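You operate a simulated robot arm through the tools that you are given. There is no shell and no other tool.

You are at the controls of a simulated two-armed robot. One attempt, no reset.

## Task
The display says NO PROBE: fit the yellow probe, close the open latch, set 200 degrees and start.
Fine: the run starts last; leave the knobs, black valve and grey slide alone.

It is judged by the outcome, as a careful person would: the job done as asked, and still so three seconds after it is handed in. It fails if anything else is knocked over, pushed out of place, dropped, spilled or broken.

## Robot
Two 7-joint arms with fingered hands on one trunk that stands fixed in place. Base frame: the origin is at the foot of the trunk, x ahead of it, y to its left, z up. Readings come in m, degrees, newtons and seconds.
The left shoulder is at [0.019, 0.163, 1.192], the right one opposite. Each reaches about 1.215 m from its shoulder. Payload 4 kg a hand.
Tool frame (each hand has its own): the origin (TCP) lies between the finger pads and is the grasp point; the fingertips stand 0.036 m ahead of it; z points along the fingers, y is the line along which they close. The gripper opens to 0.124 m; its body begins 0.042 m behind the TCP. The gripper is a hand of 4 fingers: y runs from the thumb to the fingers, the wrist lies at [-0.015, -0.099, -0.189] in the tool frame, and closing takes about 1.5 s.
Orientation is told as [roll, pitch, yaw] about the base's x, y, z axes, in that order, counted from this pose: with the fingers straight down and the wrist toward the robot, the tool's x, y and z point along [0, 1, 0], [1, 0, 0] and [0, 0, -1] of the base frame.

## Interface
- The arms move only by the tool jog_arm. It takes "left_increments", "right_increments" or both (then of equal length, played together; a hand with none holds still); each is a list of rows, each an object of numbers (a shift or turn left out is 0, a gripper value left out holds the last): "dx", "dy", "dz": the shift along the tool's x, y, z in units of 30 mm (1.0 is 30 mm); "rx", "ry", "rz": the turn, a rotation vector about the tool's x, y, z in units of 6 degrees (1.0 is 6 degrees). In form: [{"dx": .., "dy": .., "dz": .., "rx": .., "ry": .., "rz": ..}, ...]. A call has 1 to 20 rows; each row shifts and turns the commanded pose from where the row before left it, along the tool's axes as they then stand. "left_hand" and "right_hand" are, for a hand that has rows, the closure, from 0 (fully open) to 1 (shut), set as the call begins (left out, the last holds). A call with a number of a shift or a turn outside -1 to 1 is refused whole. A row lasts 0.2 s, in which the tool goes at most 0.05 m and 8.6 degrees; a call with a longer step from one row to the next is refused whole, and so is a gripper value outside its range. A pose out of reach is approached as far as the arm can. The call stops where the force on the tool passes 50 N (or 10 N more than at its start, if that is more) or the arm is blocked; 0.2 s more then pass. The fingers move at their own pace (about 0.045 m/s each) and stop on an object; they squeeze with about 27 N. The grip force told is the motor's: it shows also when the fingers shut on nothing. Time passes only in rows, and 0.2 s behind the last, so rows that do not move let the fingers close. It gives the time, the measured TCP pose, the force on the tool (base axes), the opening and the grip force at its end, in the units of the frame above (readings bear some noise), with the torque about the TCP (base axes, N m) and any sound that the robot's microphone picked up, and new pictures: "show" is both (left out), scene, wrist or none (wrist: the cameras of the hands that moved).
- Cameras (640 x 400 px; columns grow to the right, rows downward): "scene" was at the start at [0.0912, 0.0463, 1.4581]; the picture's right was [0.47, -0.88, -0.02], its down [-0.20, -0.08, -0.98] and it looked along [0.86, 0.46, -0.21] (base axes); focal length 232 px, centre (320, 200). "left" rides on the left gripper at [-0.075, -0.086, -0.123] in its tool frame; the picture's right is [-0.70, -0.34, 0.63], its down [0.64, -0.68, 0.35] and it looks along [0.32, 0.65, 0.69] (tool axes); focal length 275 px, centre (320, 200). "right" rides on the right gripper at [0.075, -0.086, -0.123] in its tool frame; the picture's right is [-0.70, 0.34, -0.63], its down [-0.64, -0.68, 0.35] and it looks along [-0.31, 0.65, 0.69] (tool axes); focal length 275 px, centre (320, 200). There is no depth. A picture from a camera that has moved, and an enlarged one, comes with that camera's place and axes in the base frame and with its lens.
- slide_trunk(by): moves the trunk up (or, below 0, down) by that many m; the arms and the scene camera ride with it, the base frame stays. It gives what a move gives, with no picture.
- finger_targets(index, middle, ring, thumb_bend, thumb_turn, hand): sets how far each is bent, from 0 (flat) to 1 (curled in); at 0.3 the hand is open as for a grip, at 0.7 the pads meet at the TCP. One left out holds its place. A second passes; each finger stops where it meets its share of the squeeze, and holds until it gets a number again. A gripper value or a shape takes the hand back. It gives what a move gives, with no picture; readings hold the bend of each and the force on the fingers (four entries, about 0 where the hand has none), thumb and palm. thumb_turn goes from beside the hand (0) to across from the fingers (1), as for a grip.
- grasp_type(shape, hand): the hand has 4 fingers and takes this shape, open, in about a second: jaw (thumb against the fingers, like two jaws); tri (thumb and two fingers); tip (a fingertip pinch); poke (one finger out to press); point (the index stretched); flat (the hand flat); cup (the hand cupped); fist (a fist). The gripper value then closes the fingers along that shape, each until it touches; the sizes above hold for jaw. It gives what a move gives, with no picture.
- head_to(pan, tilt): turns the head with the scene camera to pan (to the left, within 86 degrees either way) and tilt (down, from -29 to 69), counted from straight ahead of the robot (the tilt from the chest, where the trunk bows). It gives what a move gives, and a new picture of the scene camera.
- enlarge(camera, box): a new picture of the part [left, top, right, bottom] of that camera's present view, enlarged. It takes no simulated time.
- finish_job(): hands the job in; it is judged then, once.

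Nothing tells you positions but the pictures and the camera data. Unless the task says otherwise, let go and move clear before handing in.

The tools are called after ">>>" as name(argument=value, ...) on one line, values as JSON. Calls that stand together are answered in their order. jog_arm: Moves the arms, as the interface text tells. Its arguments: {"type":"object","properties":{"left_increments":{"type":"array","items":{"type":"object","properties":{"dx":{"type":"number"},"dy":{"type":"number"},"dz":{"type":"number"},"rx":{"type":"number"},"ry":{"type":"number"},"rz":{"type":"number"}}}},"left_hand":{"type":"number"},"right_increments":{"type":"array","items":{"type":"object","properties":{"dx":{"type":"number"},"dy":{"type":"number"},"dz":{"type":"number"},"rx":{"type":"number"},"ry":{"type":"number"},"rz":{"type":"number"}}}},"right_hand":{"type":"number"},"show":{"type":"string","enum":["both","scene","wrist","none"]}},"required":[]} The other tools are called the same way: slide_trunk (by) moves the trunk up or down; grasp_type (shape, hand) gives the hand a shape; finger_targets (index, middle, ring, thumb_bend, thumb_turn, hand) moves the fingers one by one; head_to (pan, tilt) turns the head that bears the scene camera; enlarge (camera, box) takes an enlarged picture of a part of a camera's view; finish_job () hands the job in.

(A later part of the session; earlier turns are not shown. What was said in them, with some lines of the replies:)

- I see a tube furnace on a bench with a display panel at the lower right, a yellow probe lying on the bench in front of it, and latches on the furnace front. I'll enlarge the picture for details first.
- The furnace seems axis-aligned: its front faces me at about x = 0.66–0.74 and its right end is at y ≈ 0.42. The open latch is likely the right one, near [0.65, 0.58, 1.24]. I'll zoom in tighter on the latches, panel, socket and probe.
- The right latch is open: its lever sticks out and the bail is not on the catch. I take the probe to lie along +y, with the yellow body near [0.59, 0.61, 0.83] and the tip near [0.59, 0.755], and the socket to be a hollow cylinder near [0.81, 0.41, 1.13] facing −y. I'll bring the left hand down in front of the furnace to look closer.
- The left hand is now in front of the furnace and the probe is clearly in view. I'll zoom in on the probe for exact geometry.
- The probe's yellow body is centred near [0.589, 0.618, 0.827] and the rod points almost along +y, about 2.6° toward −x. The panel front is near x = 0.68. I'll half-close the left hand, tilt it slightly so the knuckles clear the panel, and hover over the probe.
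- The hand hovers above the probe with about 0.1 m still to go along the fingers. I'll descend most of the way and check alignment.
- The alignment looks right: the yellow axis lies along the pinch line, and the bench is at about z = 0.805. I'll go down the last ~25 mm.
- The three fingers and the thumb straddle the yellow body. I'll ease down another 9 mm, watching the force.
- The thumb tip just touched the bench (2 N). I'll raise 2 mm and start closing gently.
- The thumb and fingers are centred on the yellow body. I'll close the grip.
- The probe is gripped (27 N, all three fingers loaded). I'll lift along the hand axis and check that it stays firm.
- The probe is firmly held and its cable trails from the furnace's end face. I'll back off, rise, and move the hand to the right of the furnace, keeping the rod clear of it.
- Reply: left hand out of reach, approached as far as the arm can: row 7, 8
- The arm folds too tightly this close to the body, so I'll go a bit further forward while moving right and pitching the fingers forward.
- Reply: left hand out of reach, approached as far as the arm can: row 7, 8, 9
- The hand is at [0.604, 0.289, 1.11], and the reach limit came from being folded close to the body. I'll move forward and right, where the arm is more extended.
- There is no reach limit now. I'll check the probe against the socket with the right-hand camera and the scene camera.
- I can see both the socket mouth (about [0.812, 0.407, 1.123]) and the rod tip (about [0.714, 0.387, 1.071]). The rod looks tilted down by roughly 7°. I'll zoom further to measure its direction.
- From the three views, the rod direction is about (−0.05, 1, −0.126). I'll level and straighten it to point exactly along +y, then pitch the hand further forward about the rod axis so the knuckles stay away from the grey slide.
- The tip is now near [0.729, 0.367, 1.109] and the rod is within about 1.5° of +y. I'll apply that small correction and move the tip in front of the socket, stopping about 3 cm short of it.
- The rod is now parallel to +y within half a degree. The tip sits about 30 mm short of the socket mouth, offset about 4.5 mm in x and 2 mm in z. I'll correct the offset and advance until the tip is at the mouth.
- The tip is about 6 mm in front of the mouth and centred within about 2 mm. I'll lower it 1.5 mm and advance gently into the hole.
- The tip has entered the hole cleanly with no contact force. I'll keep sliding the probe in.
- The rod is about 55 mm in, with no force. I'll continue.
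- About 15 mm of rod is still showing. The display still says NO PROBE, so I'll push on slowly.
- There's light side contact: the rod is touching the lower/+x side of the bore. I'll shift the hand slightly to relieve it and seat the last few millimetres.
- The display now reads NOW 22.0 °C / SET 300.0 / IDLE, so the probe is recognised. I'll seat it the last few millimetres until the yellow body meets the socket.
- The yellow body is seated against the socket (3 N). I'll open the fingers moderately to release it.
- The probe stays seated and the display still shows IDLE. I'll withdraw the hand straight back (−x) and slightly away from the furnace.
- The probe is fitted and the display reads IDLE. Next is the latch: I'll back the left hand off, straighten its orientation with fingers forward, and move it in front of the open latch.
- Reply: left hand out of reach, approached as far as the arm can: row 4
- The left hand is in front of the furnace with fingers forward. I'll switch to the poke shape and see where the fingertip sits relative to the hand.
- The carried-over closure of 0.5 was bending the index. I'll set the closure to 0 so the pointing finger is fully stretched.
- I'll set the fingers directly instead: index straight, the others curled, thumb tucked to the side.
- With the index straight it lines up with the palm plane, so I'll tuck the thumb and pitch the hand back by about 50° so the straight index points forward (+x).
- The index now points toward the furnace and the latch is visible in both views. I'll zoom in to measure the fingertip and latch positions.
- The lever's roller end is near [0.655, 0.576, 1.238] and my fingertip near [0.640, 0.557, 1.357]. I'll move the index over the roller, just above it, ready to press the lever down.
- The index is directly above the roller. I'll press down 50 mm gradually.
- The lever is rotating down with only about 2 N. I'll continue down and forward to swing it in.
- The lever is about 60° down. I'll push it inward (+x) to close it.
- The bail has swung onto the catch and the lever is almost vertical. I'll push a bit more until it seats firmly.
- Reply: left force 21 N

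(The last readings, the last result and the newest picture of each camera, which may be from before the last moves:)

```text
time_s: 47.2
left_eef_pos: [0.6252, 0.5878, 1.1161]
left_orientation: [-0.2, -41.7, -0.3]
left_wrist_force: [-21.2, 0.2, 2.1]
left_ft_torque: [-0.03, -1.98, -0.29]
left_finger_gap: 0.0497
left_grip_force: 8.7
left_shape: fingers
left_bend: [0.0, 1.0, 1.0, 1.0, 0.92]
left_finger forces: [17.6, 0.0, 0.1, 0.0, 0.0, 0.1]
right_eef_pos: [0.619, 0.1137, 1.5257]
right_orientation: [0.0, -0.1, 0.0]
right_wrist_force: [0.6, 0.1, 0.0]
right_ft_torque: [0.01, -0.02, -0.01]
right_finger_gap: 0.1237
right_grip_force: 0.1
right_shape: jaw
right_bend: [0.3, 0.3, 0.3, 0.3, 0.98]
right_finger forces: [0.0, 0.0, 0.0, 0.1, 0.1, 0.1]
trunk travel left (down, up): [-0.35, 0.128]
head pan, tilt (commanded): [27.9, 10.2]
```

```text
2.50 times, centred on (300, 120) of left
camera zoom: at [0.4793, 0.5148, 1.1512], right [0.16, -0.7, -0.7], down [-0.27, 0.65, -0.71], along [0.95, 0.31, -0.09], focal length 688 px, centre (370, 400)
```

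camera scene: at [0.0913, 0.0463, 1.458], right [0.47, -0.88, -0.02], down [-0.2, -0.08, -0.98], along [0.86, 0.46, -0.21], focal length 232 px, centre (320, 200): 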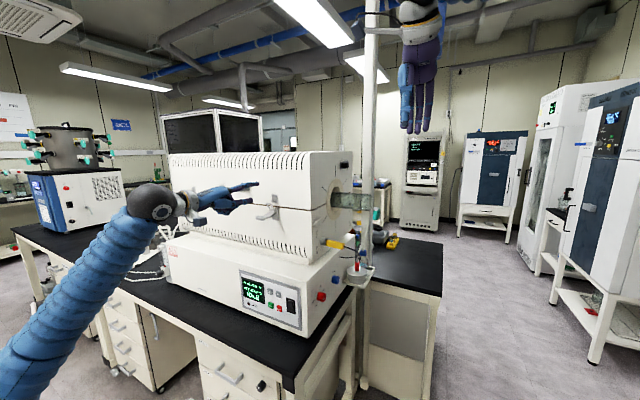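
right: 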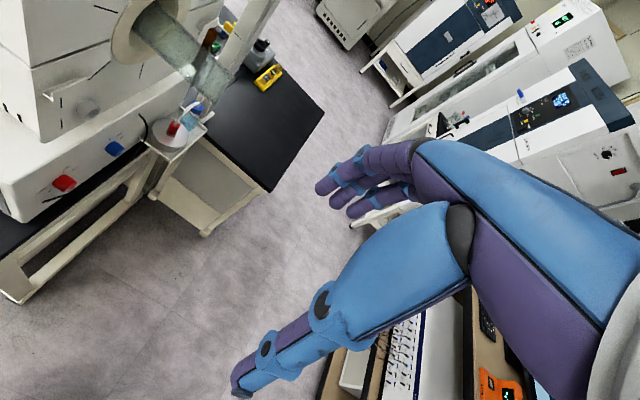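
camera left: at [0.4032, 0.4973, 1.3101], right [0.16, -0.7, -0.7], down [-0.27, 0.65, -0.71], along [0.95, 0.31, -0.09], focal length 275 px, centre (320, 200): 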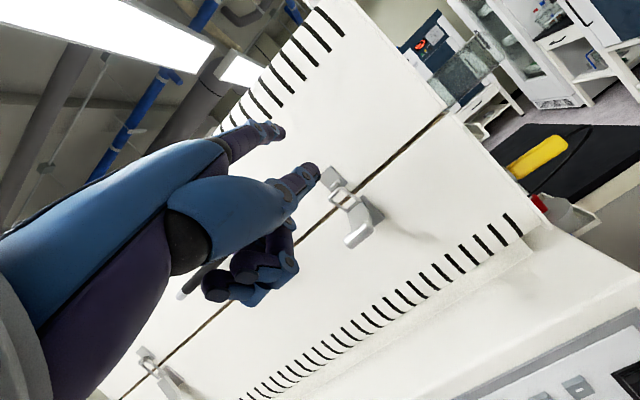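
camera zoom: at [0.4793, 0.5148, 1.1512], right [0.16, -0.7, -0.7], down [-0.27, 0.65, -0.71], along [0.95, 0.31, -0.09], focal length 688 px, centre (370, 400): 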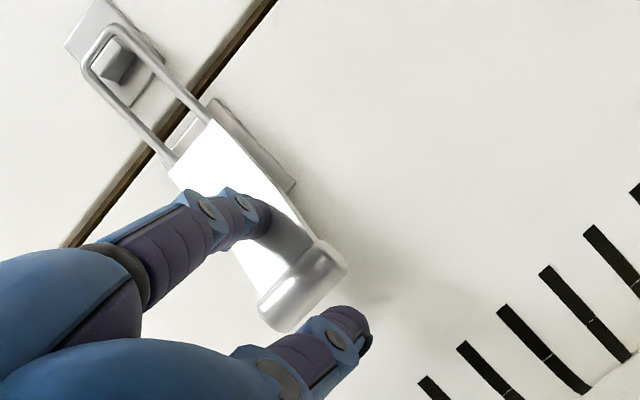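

The lever is at its stop (21 N reaction) with the bail over the catch. I'll back off and check that it stays closed.

>>> jog_arm(left_increments=[{"dy": -0.3, "dz": -0.27}, {"dy": -0.7, "dz": -0.62}, {"dy": -0.7, "dz": -0.62}, {"dy": -0.7, "dz": -0.62}, {}], show="both")

>>> enlarge(camera="scene", box=[180, 165, 300, 305])

>>> enlarge(camera="left", box=[240, 40, 440, 200])

```text
time_s: 48.4
left_eef_pos: [0.5299, 0.5886, 1.1143]
left_orientation: [-0.3, -41.5, -0.4]
left_wrist_force: [0.6, 0.3, 0.1]
left_ft_torque: [-0.01, -0.02, 0.01]
left_finger_gap: 0.0453
left_grip_force: 0.1
left_shape: fingers
left_bend: [0.0, 1.0, 1.0, 1.0, 0.92]
left_finger forces: [0.0, 0.0, 0.0, 0.0, 0.0, 0.0]
right_eef_pos: [0.6234, 0.1128, 1.5237]
right_orientation: [0.0, 0.1, -0.1]
right_wrist_force: [0.0, 0.1, -1.0]
right_ft_torque: [-0.01, 0.0, -0.02]
right_finger_gap: 0.1235
right_grip_force: 0.1
right_shape: jaw
right_bend: [0.3, 0.3, 0.3, 0.3, 0.98]
right_finger forces: [0.1, 0.0, 0.0, 0.0, 0.0, 0.0]
trunk travel left (down, up): [-0.35, 0.128]
head pan, tilt (commanded): [27.9, 10.2]
camera scene: at [0.0918, 0.0464, 1.458], right [0.47, -0.88, -0.02], down [-0.2, -0.08, -0.98], along [0.86, 0.46, -0.21], focal length 232 px, centre (320, 200)
camera left: at [0.3839, 0.5162, 1.1494], right [0.16, -0.7, -0.7], down [-0.27, 0.65, -0.71], along [0.95, 0.31, -0.09], focal length 275 px, centre (320, 200)
```

scene: 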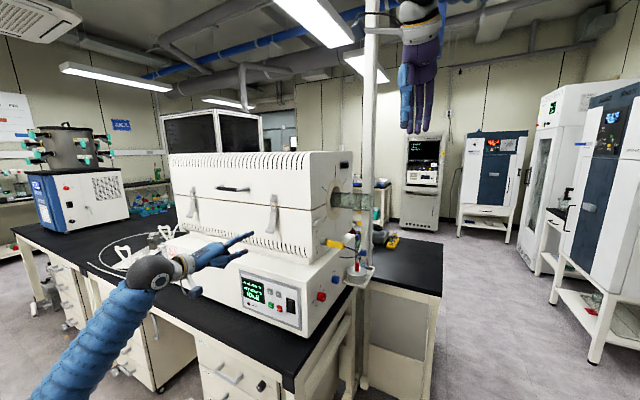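
left: 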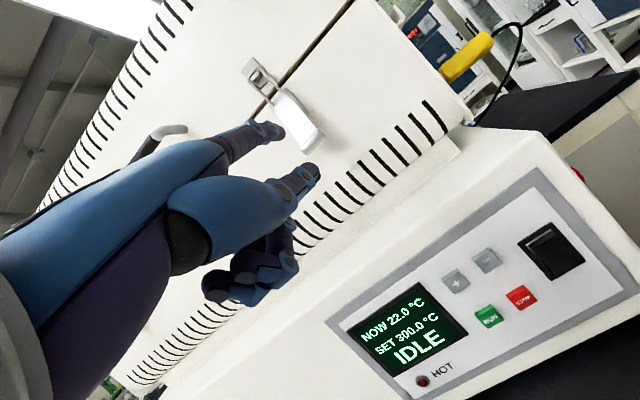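

```text
2.86 times, centred on (240, 235) of scene
camera zoom: at [0.0918, 0.0464, 1.458], right [0.47, -0.88, -0.02], down [-0.2, -0.08, -0.98], along [0.86, 0.46, -0.21], focal length 662 px, centre (549, 100)
```

zoom: 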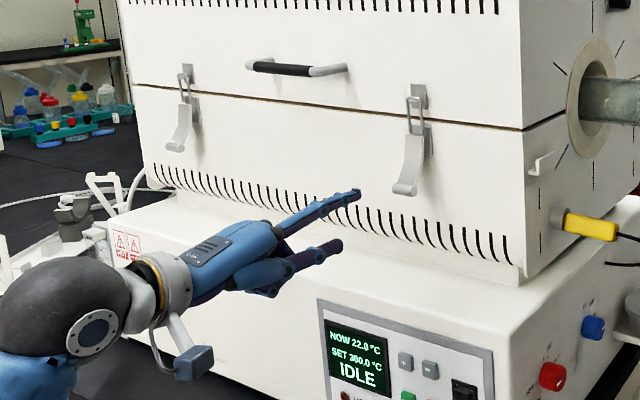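

```text
2.50 times, centred on (340, 120) of left
camera zoom: at [0.3839, 0.5162, 1.1494], right [0.16, -0.7, -0.7], down [-0.27, 0.65, -0.71], along [0.95, 0.31, -0.09], focal length 688 px, centre (270, 400)
```

zoom: 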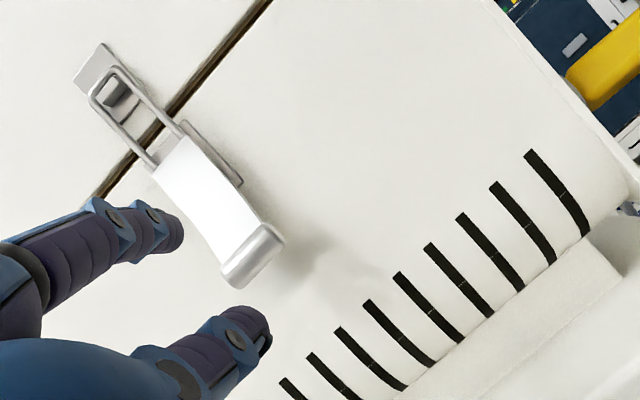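

The latch is closed and holds, matching the left one. Next are the buttons. I'll tilt the index about 24° downward so the curled fingers clear the bench, and move it in front of the "−" button near [0.665, 0.528, 0.96].

>>> jog_arm(left_increments=[{"rx": 1, "dz": -0.2}, {"rx": 1, "dz": -0.2}, {"rx": 1}, {"rx": 1}, {"dx": -0.229, "dy": -0.39, "dz": 0.84}, {"dx": -0.229, "dy": -0.39, "dz": 0.84}, {"dx": -0.229, "dy": -0.39, "dz": 0.84}, {"dx": -0.229, "dy": -0.39, "dz": 0.84}, {"dx": -0.229, "dy": -0.39, "dz": 0.84}, {"dx": -0.229, "dy": -0.39, "dz": 0.84}, {"dx": -0.229, "dy": -0.39, "dz": 0.84}, {}], show="both")

>>> enlarge(camera="scene", box=[210, 245, 310, 345])

>>> enlarge(camera="left", box=[200, 40, 440, 240])

```text
time_s: 51.0
left_eef_pos: [0.4975, 0.5424, 0.9314]
left_orientation: [-0.2, -17.7, -0.5]
left_wrist_force: [1.1, 0.4, -0.9]
left_ft_torque: [-0.01, 0.01, 0.01]
left_finger_gap: 0.0452
left_grip_force: 0.1
left_shape: fingers
left_bend: [0.0, 1.0, 1.0, 1.0, 0.92]
left_finger forces: [0.1, 0.0, 0.0, 0.0, 0.0, 0.0]
right_eef_pos: [0.6227, 0.1107, 1.5234]
right_orientation: [0.0, 0.0, -0.1]
right_wrist_force: [-0.2, 0.5, 0.2]
right_ft_torque: [0.04, 0.0, 0.02]
right_finger_gap: 0.1237
right_grip_force: 0.0
right_shape: jaw
right_bend: [0.3, 0.3, 0.3, 0.3, 0.98]
right_finger forces: [0.0, 0.0, 0.0, 0.0, 0.1, 0.0]
trunk travel left (down, up): [-0.35, 0.128]
head pan, tilt (commanded): [27.9, 10.2]
camera scene: at [0.0914, 0.0462, 1.4581], right [0.47, -0.88, -0.02], down [-0.2, -0.08, -0.98], along [0.86, 0.46, -0.21], focal length 232 px, centre (320, 200)
camera left: at [0.3779, 0.4689, 1.0225], right [-0.14, -0.7, -0.7], down [-0.54, 0.65, -0.54], along [0.83, 0.31, -0.46], focal length 275 px, centre (320, 200)
```

scene: 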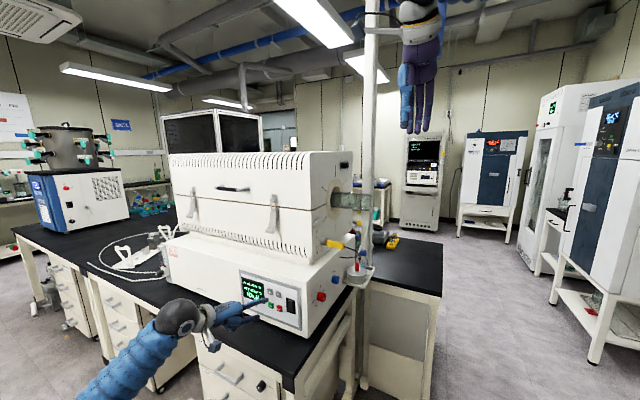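
left: 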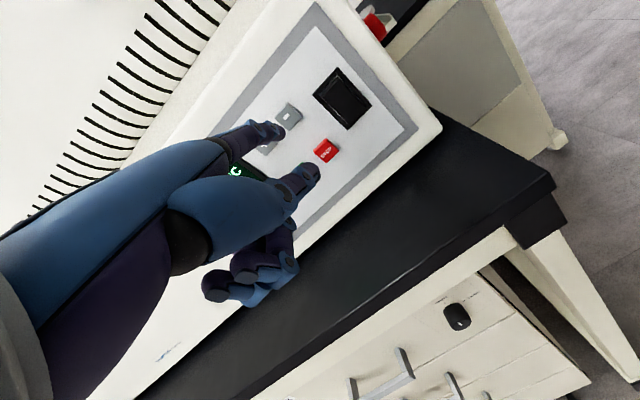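

```text
4.00 times, centred on (260, 295) of scene
camera zoom: at [0.0914, 0.0462, 1.4581], right [0.47, -0.88, -0.02], down [-0.2, -0.08, -0.98], along [0.86, 0.46, -0.21], focal length 927 px, centre (560, -180)
```

zoom: 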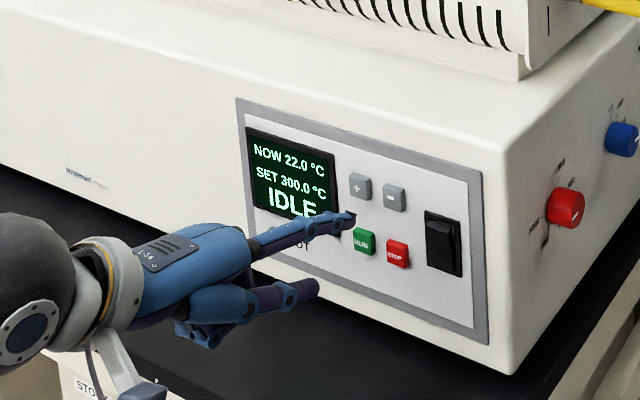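

```text
2.00 times, centred on (320, 140) of left
camera zoom: at [0.3779, 0.4689, 1.0225], right [-0.14, -0.7, -0.7], down [-0.54, 0.65, -0.54], along [0.83, 0.31, -0.46], focal length 551 px, centre (320, 320)
```

zoom: 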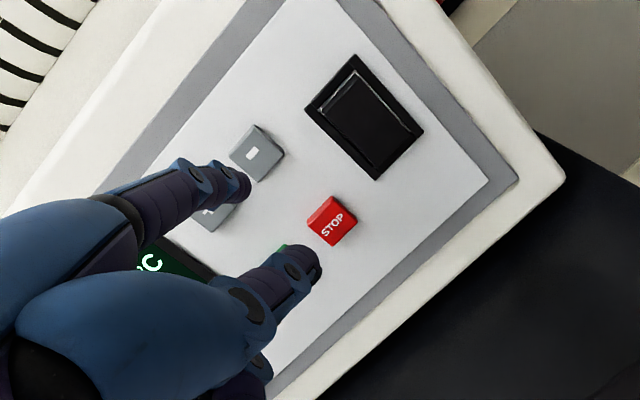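

The fingertip is at about [0.612, 0.529, 0.970] and the "−" button face at about [0.663, 0.524, 0.963]. I'll move closer and align.

>>> jog_arm(left_increments=[{"dx": -0.09, "dy": 0.52, "dz": 0.27}, {"dx": -0.09, "dy": 0.52, "dz": 0.27}, {}], show="none")

>>> enlarge(camera="scene", box=[240, 265, 300, 315])

>>> enlarge(camera="left", box=[220, 60, 380, 200])

```text
time_s: 51.8
left_eef_pos: [0.5321, 0.5347, 0.9254]
left_orientation: [-0.1, -17.6, -0.5]
left_wrist_force: [0.0, 0.2, 0.2]
left_ft_torque: [0.01, 0.02, 0.01]
left_finger_gap: 0.045
left_grip_force: 0.2
left_shape: fingers
left_bend: [0.0, 1.0, 1.0, 1.0, 0.92]
left_finger forces: [0.1, 0.1, 0.0, 0.0, 0.0, 0.1]
right_eef_pos: [0.622, 0.1127, 1.5241]
right_orientation: [0.0, 0.1, -0.2]
right_wrist_force: [0.1, -0.7, 1.0]
right_ft_torque: [0.0, 0.03, 0.0]
right_finger_gap: 0.1238
right_grip_force: 0.0
right_shape: jaw
right_bend: [0.3, 0.3, 0.3, 0.3, 0.98]
right_finger forces: [0.1, 0.0, 0.0, 0.1, 0.0, 0.0]
trunk travel left (down, up): [-0.35, 0.128]
head pan, tilt (commanded): [27.9, 10.2]
```

```text
8.00 times, centred on (270, 290) of scene
camera zoom: at [0.0909, 0.0462, 1.4581], right [0.47, -0.88, -0.02], down [-0.2, -0.08, -0.98], along [0.86, 0.46, -0.21], focal length 1854 px, centre (720, -520)
```

zoom: 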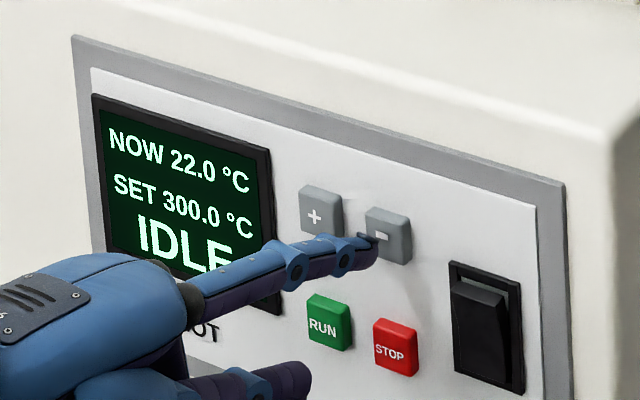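

```text
2.86 times, centred on (300, 130) of left
camera zoom: at [0.4125, 0.4623, 1.0164], right [-0.14, -0.7, -0.7], down [-0.54, 0.65, -0.54], along [0.83, 0.31, -0.46], focal length 786 px, centre (377, 400)
```

zoom: 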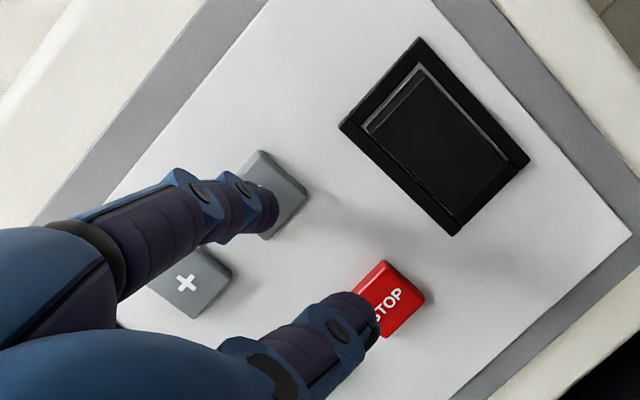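

The fingertip is aimed at "−". I'll press it gently and read the display.

>>> jog_arm(left_increments=[{"dy": 0.2, "dz": 0.064}, {"dy": 0.2, "dz": 0.064}, {"dy": 0.13, "dz": 0.042}], show="none")

>>> enlarge(camera="scene", box=[240, 265, 300, 315])

```text
time_s: 52.6
left_eef_pos: [0.5476, 0.5339, 0.9272]
left_orientation: [-0.1, -17.7, -0.5]
left_wrist_force: [-23.0, -1.2, 7.9]
left_ft_torque: [-0.02, -1.75, -0.27]
left_finger_gap: 0.043
left_grip_force: 11.3
left_shape: fingers
left_bend: [0.01, 1.0, 1.0, 1.0, 0.92]
left_finger forces: [23.1, 0.0, 0.0, 0.0, 0.0, 0.0]
right_eef_pos: [0.6193, 0.1129, 1.5256]
right_orientation: [-0.1, 0.0, 0.0]
right_wrist_force: [-0.5, 0.0, -0.6]
right_ft_torque: [0.03, 0.02, 0.0]
right_finger_gap: 0.1236
right_grip_force: 0.1
right_shape: jaw
right_bend: [0.3, 0.3, 0.3, 0.3, 0.98]
right_finger forces: [0.1, 0.1, 0.0, 0.0, 0.0, 0.0]
trunk travel left (down, up): [-0.35, 0.128]
head pan, tilt (commanded): [27.9, 10.2]
heard: click
```

```text
8.00 times, centred on (270, 290) of scene
camera zoom: at [0.0883, 0.0459, 1.4584], right [0.47, -0.88, -0.02], down [-0.19, -0.08, -0.98], along [0.86, 0.46, -0.21], focal length 1854 px, centre (720, -520)
```

zoom: 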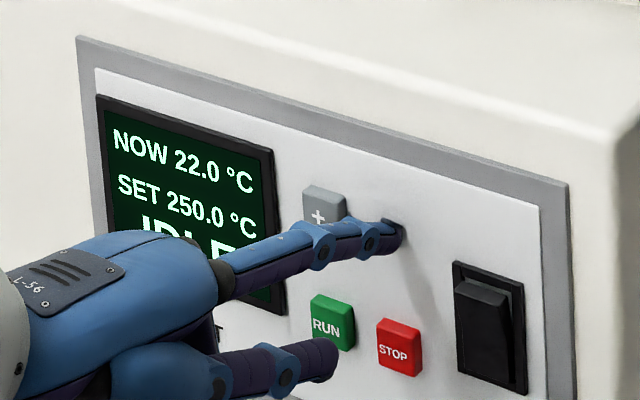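

A click was heard and SET went from 300 to 250, so each press is −50. I'll back off and press once more.

>>> jog_arm(left_increments=[{"dy": -0.25, "dz": -0.08}, {"dy": -0.28, "dz": -0.09}, {}], show="none")

>>> enlarge(camera="scene", box=[240, 265, 300, 315])

```text
time_s: 53.4
left_eef_pos: [0.5343, 0.5352, 0.9253]
left_orientation: [-0.2, -17.5, -0.5]
left_wrist_force: [-0.5, 0.3, 0.8]
left_ft_torque: [0.03, -0.02, -0.02]
left_finger_gap: 0.0448
left_grip_force: 0.0
left_shape: fingers
left_bend: [0.0, 1.0, 1.0, 1.0, 0.92]
left_finger forces: [0.0, 0.0, 0.0, 0.0, 0.1, 0.0]
right_eef_pos: [0.6225, 0.1134, 1.5233]
right_orientation: [0.0, 0.0, -0.2]
right_wrist_force: [0.8, 0.7, 0.0]
right_ft_torque: [0.0, 0.01, 0.02]
right_finger_gap: 0.1235
right_grip_force: 0.0
right_shape: jaw
right_bend: [0.3, 0.3, 0.3, 0.3, 0.98]
right_finger forces: [0.0, 0.0, 0.0, 0.0, 0.0, 0.1]
trunk travel left (down, up): [-0.35, 0.128]
head pan, tilt (commanded): [27.9, 10.2]
```

```text
8.00 times, centred on (270, 290) of scene
camera zoom: at [0.0917, 0.0463, 1.458], right [0.47, -0.88, -0.02], down [-0.2, -0.08, -0.98], along [0.86, 0.46, -0.21], focal length 1854 px, centre (720, -520)
```

zoom: 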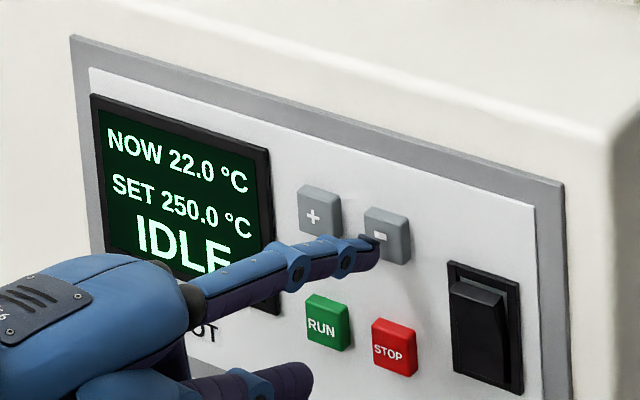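

The display shows SET 250.0 and the button has been released. I'll press "−" once more, a touch softer.

>>> jog_arm(left_increments=[{"dy": 0.2, "dz": 0.064}, {"dy": 0.2, "dz": 0.064}, {"dy": 0.09, "dz": 0.03}], show="none")

>>> enlarge(camera="scene", box=[240, 265, 300, 315])

```text
time_s: 54.2
left_eef_pos: [0.5465, 0.5342, 0.9259]
left_orientation: [-0.2, -17.8, -0.5]
left_wrist_force: [-23.4, -0.8, 7.4]
left_ft_torque: [-0.06, -1.76, -0.31]
left_finger_gap: 0.0435
left_grip_force: 11.6
left_shape: fingers
left_bend: [0.01, 1.0, 1.0, 1.0, 0.92]
left_finger forces: [23.1, 0.1, 0.0, 0.0, 0.1, 0.0]
right_eef_pos: [0.6188, 0.1135, 1.5257]
right_orientation: [0.0, -0.1, -0.1]
right_wrist_force: [-0.3, 0.4, 0.2]
right_ft_torque: [0.0, -0.02, 0.02]
right_finger_gap: 0.1237
right_grip_force: 0.1
right_shape: jaw
right_bend: [0.3, 0.3, 0.3, 0.3, 0.98]
right_finger forces: [0.1, 0.1, 0.0, 0.0, 0.0, 0.0]
trunk travel left (down, up): [-0.35, 0.128]
head pan, tilt (commanded): [27.9, 10.2]
heard: click
```

```text
8.00 times, centred on (270, 290) of scene
camera zoom: at [0.0884, 0.0459, 1.4584], right [0.47, -0.88, -0.02], down [-0.19, -0.08, -0.98], along [0.86, 0.46, -0.21], focal length 1854 px, centre (720, -520)
```

zoom: 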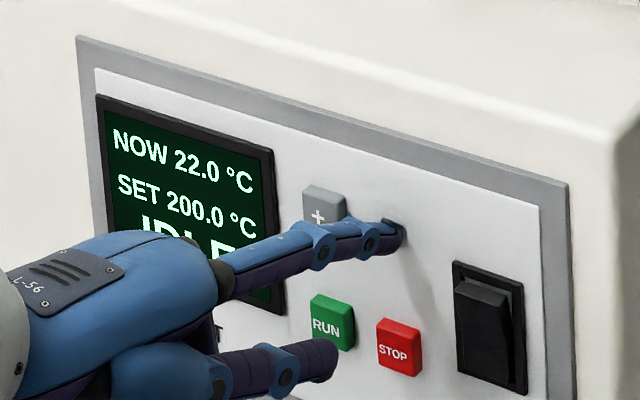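

SET now reads 200.0. I'll back off and confirm everything — display, latch, probe — before pressing RUN.

>>> jog_arm(left_increments=[{"dy": -0.25, "dz": -0.08}, {"dy": -0.6, "dz": -0.19}, {"dy": -0.6, "dz": -0.19}, {"dx": 0.43, "dy": -0.18, "dz": 0.57}, {"dx": 0.43, "dy": -0.18, "dz": 0.57}, {"dx": 0.43, "dy": -0.18, "dz": 0.57}, {}], show="both")

>>> enlarge(camera="scene", box=[235, 260, 305, 320])

>>> enlarge(camera="scene", box=[170, 170, 370, 295])

>>> enlarge(camera="left", box=[200, 40, 400, 240])

>>> enlarge(camera="right", box=[30, 40, 190, 170])

```text
time_s: 55.8
left_eef_pos: [0.5035, 0.5739, 0.8707]
left_orientation: [-0.2, -17.7, -0.6]
left_wrist_force: [-0.6, -0.2, -1.3]
left_ft_torque: [-0.01, -0.04, 0.0]
left_finger_gap: 0.0452
left_grip_force: 0.1
left_shape: fingers
left_bend: [0.0, 1.0, 1.0, 1.0, 0.92]
left_finger forces: [0.1, 0.0, 0.0, 0.0, 0.0, 0.0]
right_eef_pos: [0.6216, 0.1133, 1.5229]
right_orientation: [0.0, 0.0, -0.1]
right_wrist_force: [0.9, -0.4, -0.3]
right_ft_torque: [-0.02, -0.01, 0.03]
right_finger_gap: 0.1235
right_grip_force: 0.1
right_shape: jaw
right_bend: [0.3, 0.3, 0.3, 0.3, 0.98]
right_finger forces: [0.0, 0.1, 0.0, 0.0, 0.0, 0.0]
trunk travel left (down, up): [-0.35, 0.128]
head pan, tilt (commanded): [27.9, 10.2]
camera scene: at [0.0911, 0.046, 1.4581], right [0.47, -0.88, -0.02], down [-0.2, -0.08, -0.98], along [0.86, 0.46, -0.21], focal length 232 px, centre (320, 200)
camera left: at [0.3842, 0.501, 0.9619], right [-0.14, -0.7, -0.7], down [-0.54, 0.65, -0.54], along [0.83, 0.31, -0.46], focal length 275 px, centre (320, 200)
```

scene: 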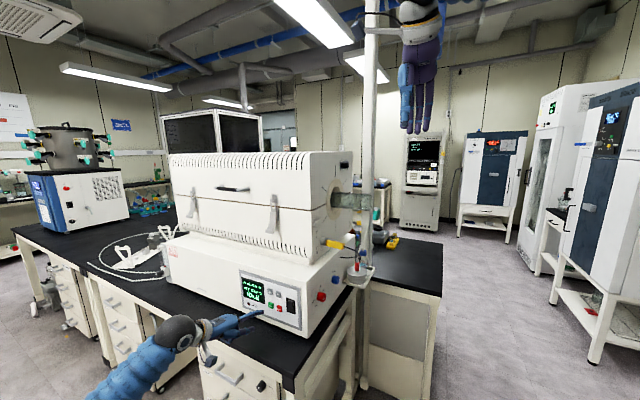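
left: 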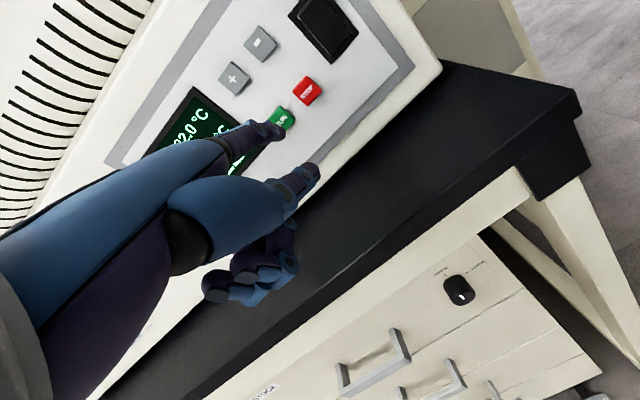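

```text
6.67 times, centred on (270, 290) of scene
camera zoom: at [0.0911, 0.046, 1.4581], right [0.47, -0.88, -0.02], down [-0.2, -0.08, -0.98], along [0.86, 0.46, -0.21], focal length 1545 px, centre (653, -400)
```

zoom: 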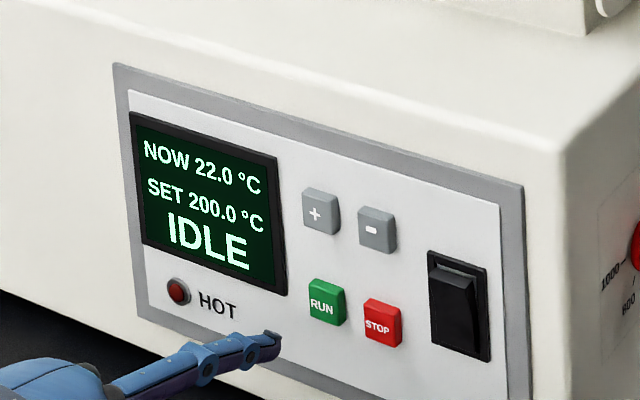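

```text
3.20 times, centred on (270, 232) of scene
camera zoom: at [0.0911, 0.046, 1.4581], right [0.47, -0.88, -0.02], down [-0.2, -0.08, -0.98], along [0.86, 0.46, -0.21], focal length 742 px, centre (480, 96)
```

zoom: 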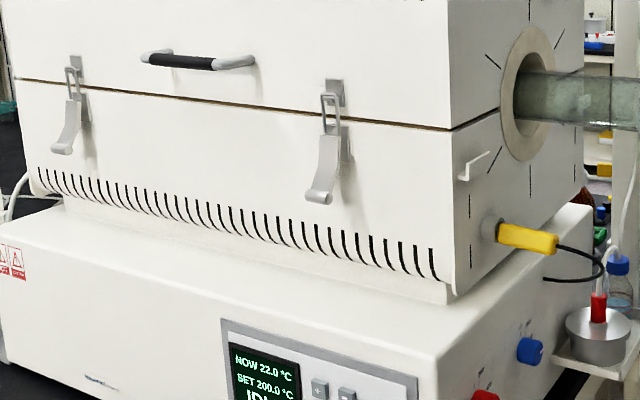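

```text
2.00 times, centred on (300, 140) of left
camera zoom: at [0.3842, 0.501, 0.9619], right [-0.14, -0.7, -0.7], down [-0.54, 0.65, -0.54], along [0.83, 0.31, -0.46], focal length 551 px, centre (360, 320)
```

zoom: 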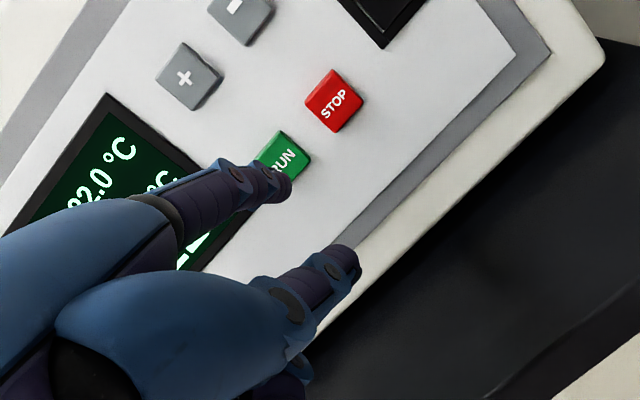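

```text
3.08 times, centred on (110, 105) of right
camera zoom: at [0.5361, 0.1877, 1.6465], right [0.34, -0.7, 0.63], down [-0.68, -0.64, -0.35], along [0.65, -0.32, -0.69], focal length 847 px, centre (966, 492)
```

zoom: 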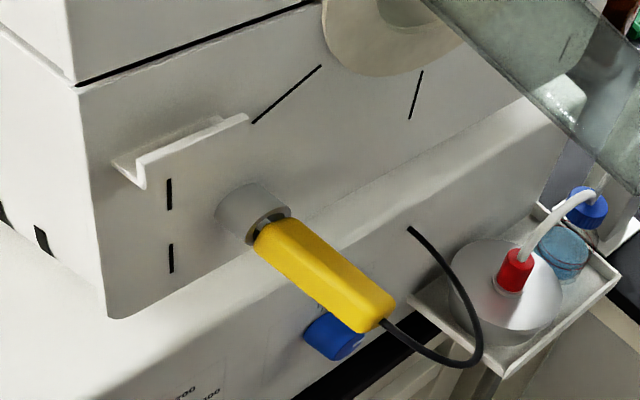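

Everything checks out: SET 200.0, IDLE, both latches closed, probe seated. The fingertip lines up with RUN at about [0.661, 0.560, 0.908]; I'll close in first.

>>> jog_arm(left_increments=[{"dx": -0.02, "dy": 0.45, "dz": 0.17}, {"dx": -0.02, "dy": 0.48, "dz": 0.18}, {}], show="none")

>>> enlarge(camera="scene", box=[235, 260, 305, 320])

>>> enlarge(camera="left", box=[220, 40, 400, 200])

```text
time_s: 56.6
left_eef_pos: [0.5348, 0.5723, 0.8688]
left_orientation: [-0.1, -17.5, -0.4]
left_wrist_force: [-0.6, 0.6, 0.3]
left_ft_torque: [0.01, -0.03, -0.01]
left_finger_gap: 0.0448
left_grip_force: 0.0
left_shape: fingers
left_bend: [0.0, 1.0, 1.0, 1.0, 0.92]
left_finger forces: [0.0, 0.0, 0.0, 0.0, 0.0, 0.1]
right_eef_pos: [0.6206, 0.1131, 1.5241]
right_orientation: [0.0, 0.0, -0.1]
right_wrist_force: [-0.3, -0.9, 0.4]
right_ft_torque: [0.01, -0.02, 0.02]
right_finger_gap: 0.1238
right_grip_force: 0.1
right_shape: jaw
right_bend: [0.3, 0.3, 0.3, 0.3, 0.98]
right_finger forces: [0.0, 0.0, 0.1, 0.0, 0.0, 0.0]
trunk travel left (down, up): [-0.35, 0.128]
head pan, tilt (commanded): [27.9, 10.2]
```

```text
6.67 times, centred on (270, 290) of scene
camera zoom: at [0.0909, 0.0463, 1.4581], right [0.47, -0.88, -0.02], down [-0.2, -0.08, -0.98], along [0.86, 0.46, -0.21], focal length 1545 px, centre (653, -400)
```

zoom: 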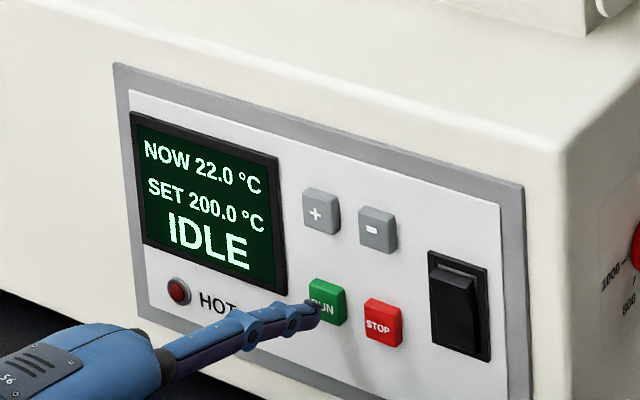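

```text
2.50 times, centred on (310, 120) of left
camera zoom: at [0.4143, 0.4998, 0.9604], right [-0.14, -0.7, -0.7], down [-0.54, 0.65, -0.54], along [0.83, 0.31, -0.46], focal length 688 px, centre (345, 400)
```

zoom: 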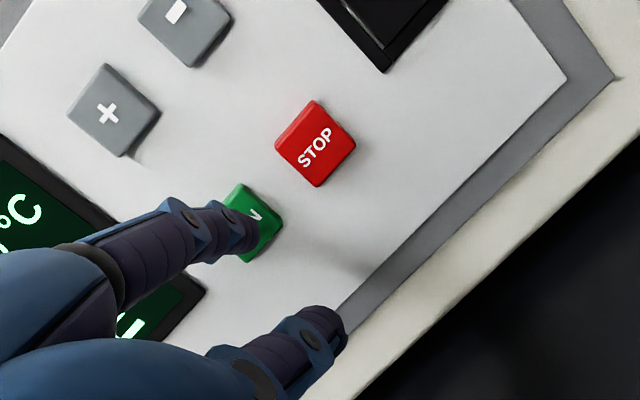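

The fingertip is right in front of RUN. I'll press it.

>>> jog_arm(left_increments=[{"dy": 0.2, "dz": 0.064}, {"dy": 0.2, "dz": 0.064}, {"dy": 0.05, "dz": 0.016}], show="none")

>>> enlarge(camera="scene", box=[235, 260, 305, 320])

```text
time_s: 57.4
left_eef_pos: [0.5471, 0.5718, 0.8707]
left_orientation: [-0.2, -17.7, -0.5]
left_wrist_force: [-16.7, 0.1, 5.3]
left_ft_torque: [-0.04, -1.31, -0.21]
left_finger_gap: 0.0436
left_grip_force: 8.6
left_shape: fingers
left_bend: [0.01, 1.0, 1.0, 1.0, 0.92]
left_finger forces: [17.3, 0.0, 0.0, 0.1, 0.1, 0.0]
right_eef_pos: [0.6202, 0.1134, 1.5251]
right_orientation: [-0.1, 0.0, 0.0]
right_wrist_force: [0.8, -1.1, 1.2]
right_ft_torque: [0.01, 0.0, 0.03]
right_finger_gap: 0.1238
right_grip_force: 0.0
right_shape: jaw
right_bend: [0.3, 0.3, 0.3, 0.3, 0.98]
right_finger forces: [0.1, 0.0, 0.1, 0.0, 0.0, 0.1]
trunk travel left (down, up): [-0.35, 0.128]
head pan, tilt (commanded): [27.9, 10.2]
heard: click
```

```text
6.67 times, centred on (270, 290) of scene
camera zoom: at [0.0893, 0.046, 1.4583], right [0.47, -0.88, -0.02], down [-0.19, -0.08, -0.98], along [0.86, 0.46, -0.21], focal length 1545 px, centre (653, -400)
```

zoom: 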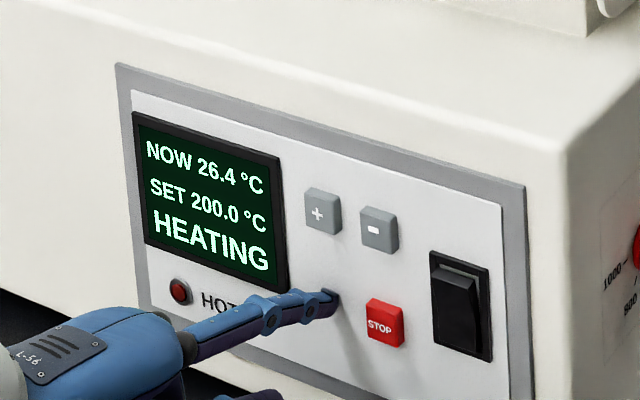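

The display shows HEATING, NOW 26.4 °C and SET 200.0, so the run has started. I'll pull the hand straight back, well clear of the panel.

>>> jog_arm(left_increments=[{"dy": -0.25, "dz": -0.08}, {"dy": -0.7, "dz": -0.22}, {"dy": -0.7, "dz": -0.4}, {"dy": -0.4, "dz": -0.8}, {"dy": -0.1, "dz": -0.9}, {"dz": -0.9}, {"dz": -0.9}, {}], show="both")

>>> enlarge(camera="scene", box=[160, 150, 400, 320])

>>> enlarge(camera="right", box=[30, 40, 190, 170])

>>> enlarge(camera="scene", box=[235, 260, 305, 320])

```text
time_s: 59.2
left_eef_pos: [0.449, 0.5731, 0.9694]
left_orientation: [-0.1, -17.6, -0.5]
left_wrist_force: [-0.4, 0.0, -0.5]
left_ft_torque: [-0.02, 0.03, -0.02]
left_finger_gap: 0.0447
left_grip_force: 0.1
left_shape: fingers
left_bend: [0.0, 1.0, 1.0, 1.0, 0.92]
left_finger forces: [0.0, 0.0, 0.0, 0.0, 0.1, 0.0]
right_eef_pos: [0.6224, 0.1141, 1.5229]
right_orientation: [0.0, 0.0, -0.1]
right_wrist_force: [-0.5, 0.5, -0.7]
right_ft_torque: [0.02, -0.04, -0.01]
right_finger_gap: 0.1236
right_grip_force: 0.1
right_shape: jaw
right_bend: [0.3, 0.3, 0.3, 0.3, 0.98]
right_finger forces: [0.0, 0.1, 0.0, 0.0, 0.1, 0.1]
trunk travel left (down, up): [-0.35, 0.128]
head pan, tilt (commanded): [27.9, 10.2]
camera scene: at [0.0913, 0.0464, 1.4581], right [0.47, -0.88, -0.02], down [-0.2, -0.08, -0.98], along [0.86, 0.46, -0.21], focal length 232 px, centre (320, 200)
camera left: at [0.3291, 0.5009, 1.0614], right [-0.14, -0.7, -0.7], down [-0.54, 0.65, -0.54], along [0.83, 0.31, -0.47], focal length 275 px, centre (320, 200)
```

scene: 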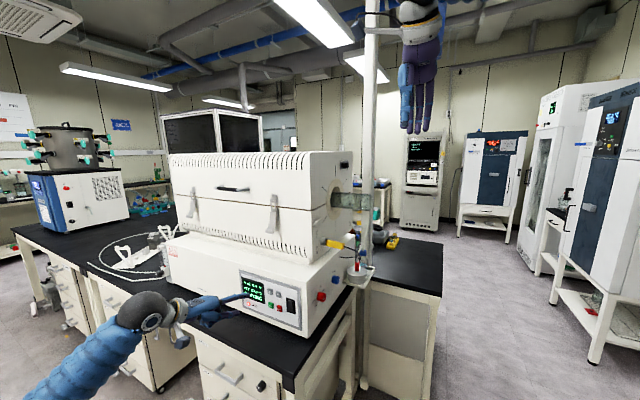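
left: 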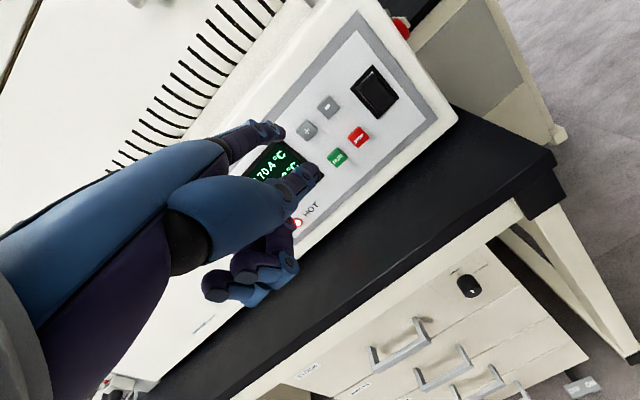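

```text
2.35 times, centred on (280, 235) of scene
camera zoom: at [0.0913, 0.0464, 1.4581], right [0.47, -0.88, -0.02], down [-0.2, -0.08, -0.98], along [0.86, 0.46, -0.21], focal length 545 px, centre (414, 118)
```

zoom: 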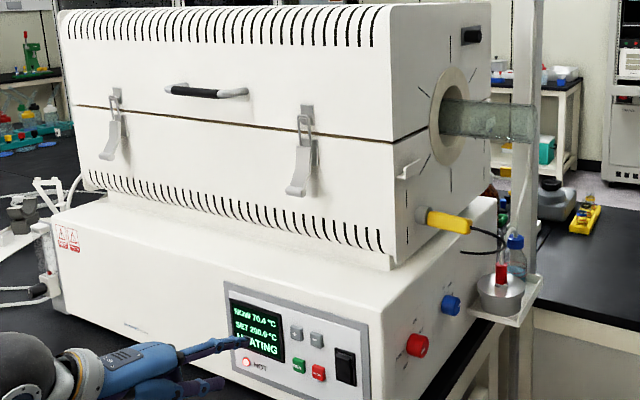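

```text
3.08 times, centred on (110, 105) of right
camera zoom: at [0.5364, 0.1881, 1.6463], right [0.34, -0.7, 0.63], down [-0.68, -0.64, -0.35], along [0.65, -0.32, -0.69], focal length 847 px, centre (966, 492)
```

zoom: 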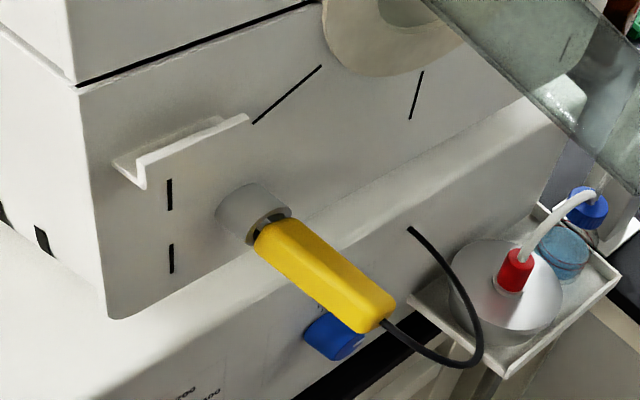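

```text
6.67 times, centred on (270, 290) of scene
camera zoom: at [0.0913, 0.0464, 1.4581], right [0.47, -0.88, -0.02], down [-0.2, -0.08, -0.98], along [0.86, 0.46, -0.21], focal length 1545 px, centre (653, -400)
```

zoom: 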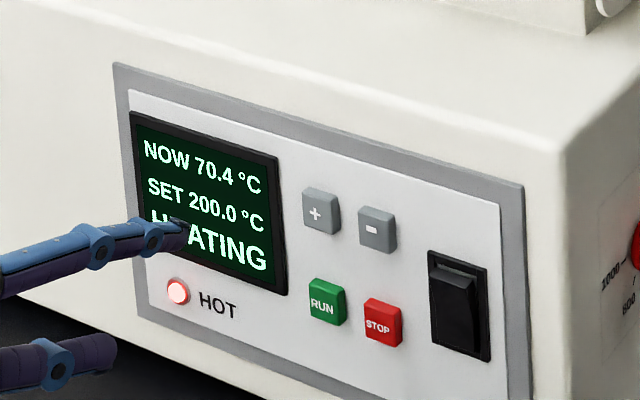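

The run is going: NOW 70.4 °C and rising, HOT lamp on. I'll raise the hand a bit further clear of the panel before handing in.

>>> jog_arm(left_increments=[{"dx": 0.5, "dy": 0.2, "dz": -0.9}, {"dx": 0.6, "dy": 0.2, "dz": -0.9}, {"dx": 0.6, "dy": 0.2, "dz": -0.9}, {"dx": 0.6, "dy": 0.2, "dz": -0.9}, {}], show="scene")

>>> enlarge(camera="scene", box=[160, 150, 400, 320])

```text
time_s: 60.4
left_eef_pos: [0.4393, 0.642, 1.0805]
left_orientation: [-0.2, -17.6, -0.5]
left_wrist_force: [-0.4, -0.4, 0.3]
left_ft_torque: [-0.02, 0.0, 0.0]
left_finger_gap: 0.0448
left_grip_force: 0.0
left_shape: fingers
left_bend: [0.0, 1.0, 1.0, 1.0, 0.92]
left_finger forces: [0.0, 0.1, 0.1, 0.0, 0.0, 0.0]
right_eef_pos: [0.6227, 0.1137, 1.5232]
right_orientation: [0.1, 0.1, -0.2]
right_wrist_force: [0.8, -0.6, 0.2]
right_ft_torque: [0.03, 0.02, -0.05]
right_finger_gap: 0.1235
right_grip_force: 0.1
right_shape: jaw
right_bend: [0.3, 0.3, 0.3, 0.3, 0.98]
right_finger forces: [0.0, 0.0, 0.0, 0.0, 0.0, 0.0]
trunk travel left (down, up): [-0.35, 0.128]
head pan, tilt (commanded): [27.9, 10.2]
camera scene: at [0.0911, 0.0462, 1.4581], right [0.47, -0.88, -0.02], down [-0.2, -0.08, -0.98], along [0.86, 0.46, -0.21], focal length 232 px, centre (320, 200)
```

scene: 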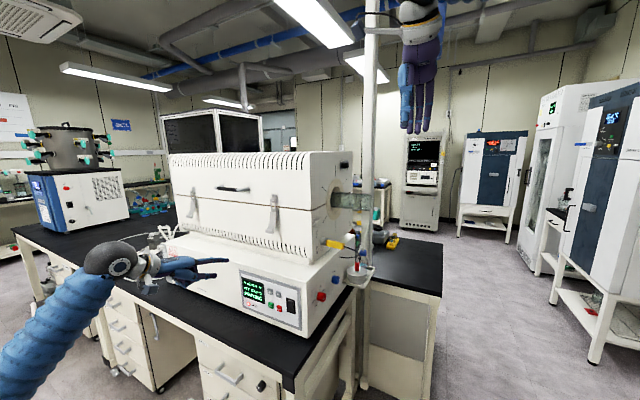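

```text
2.35 times, centred on (280, 235) of scene
camera zoom: at [0.0911, 0.0462, 1.4581], right [0.47, -0.88, -0.02], down [-0.2, -0.08, -0.98], along [0.86, 0.46, -0.21], focal length 545 px, centre (414, 118)
```

zoom: 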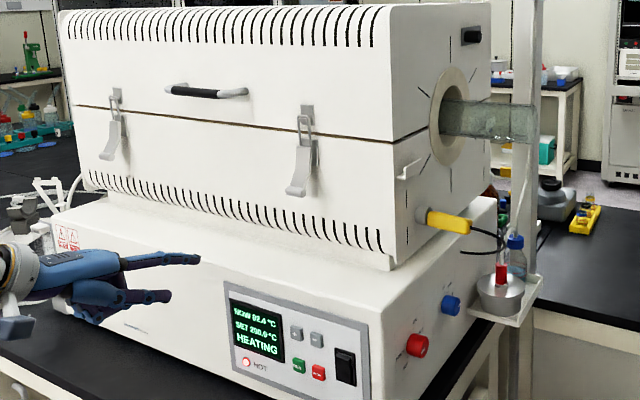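

The probe is seated, both latches are closed, SET reads 200.0 and the furnace is HEATING. The hand is clear, and the knobs, black valve and grey slide were not touched. I'm handing the job in.

>>> finish_job()

```text
The job is handed in.
```

The furnace is running: when I handed in, the display read HEATING with SET 200.0 °C, and the temperature was climbing from 22 °C and had passed 70 °C.

- **Probe:** the yellow probe is seated in the socket on the right end. NO PROBE cleared as soon as it went in, and the display showed IDLE until the run started.
- **Latch:** the open right latch is closed. I pushed the lever to its stop with its wire loop over the catch, and it stayed put after I let go.
- **Temperature:** two presses of "−" took the setpoint from 300 to 200, 50 degrees per press.
- **Start:** I pressed RUN last, after checking the setpoint, latch and probe.

I left the knobs, black valve and grey slide alone, and nothing was knocked over or dropped. The left hand is pulled back clear of the furnace.
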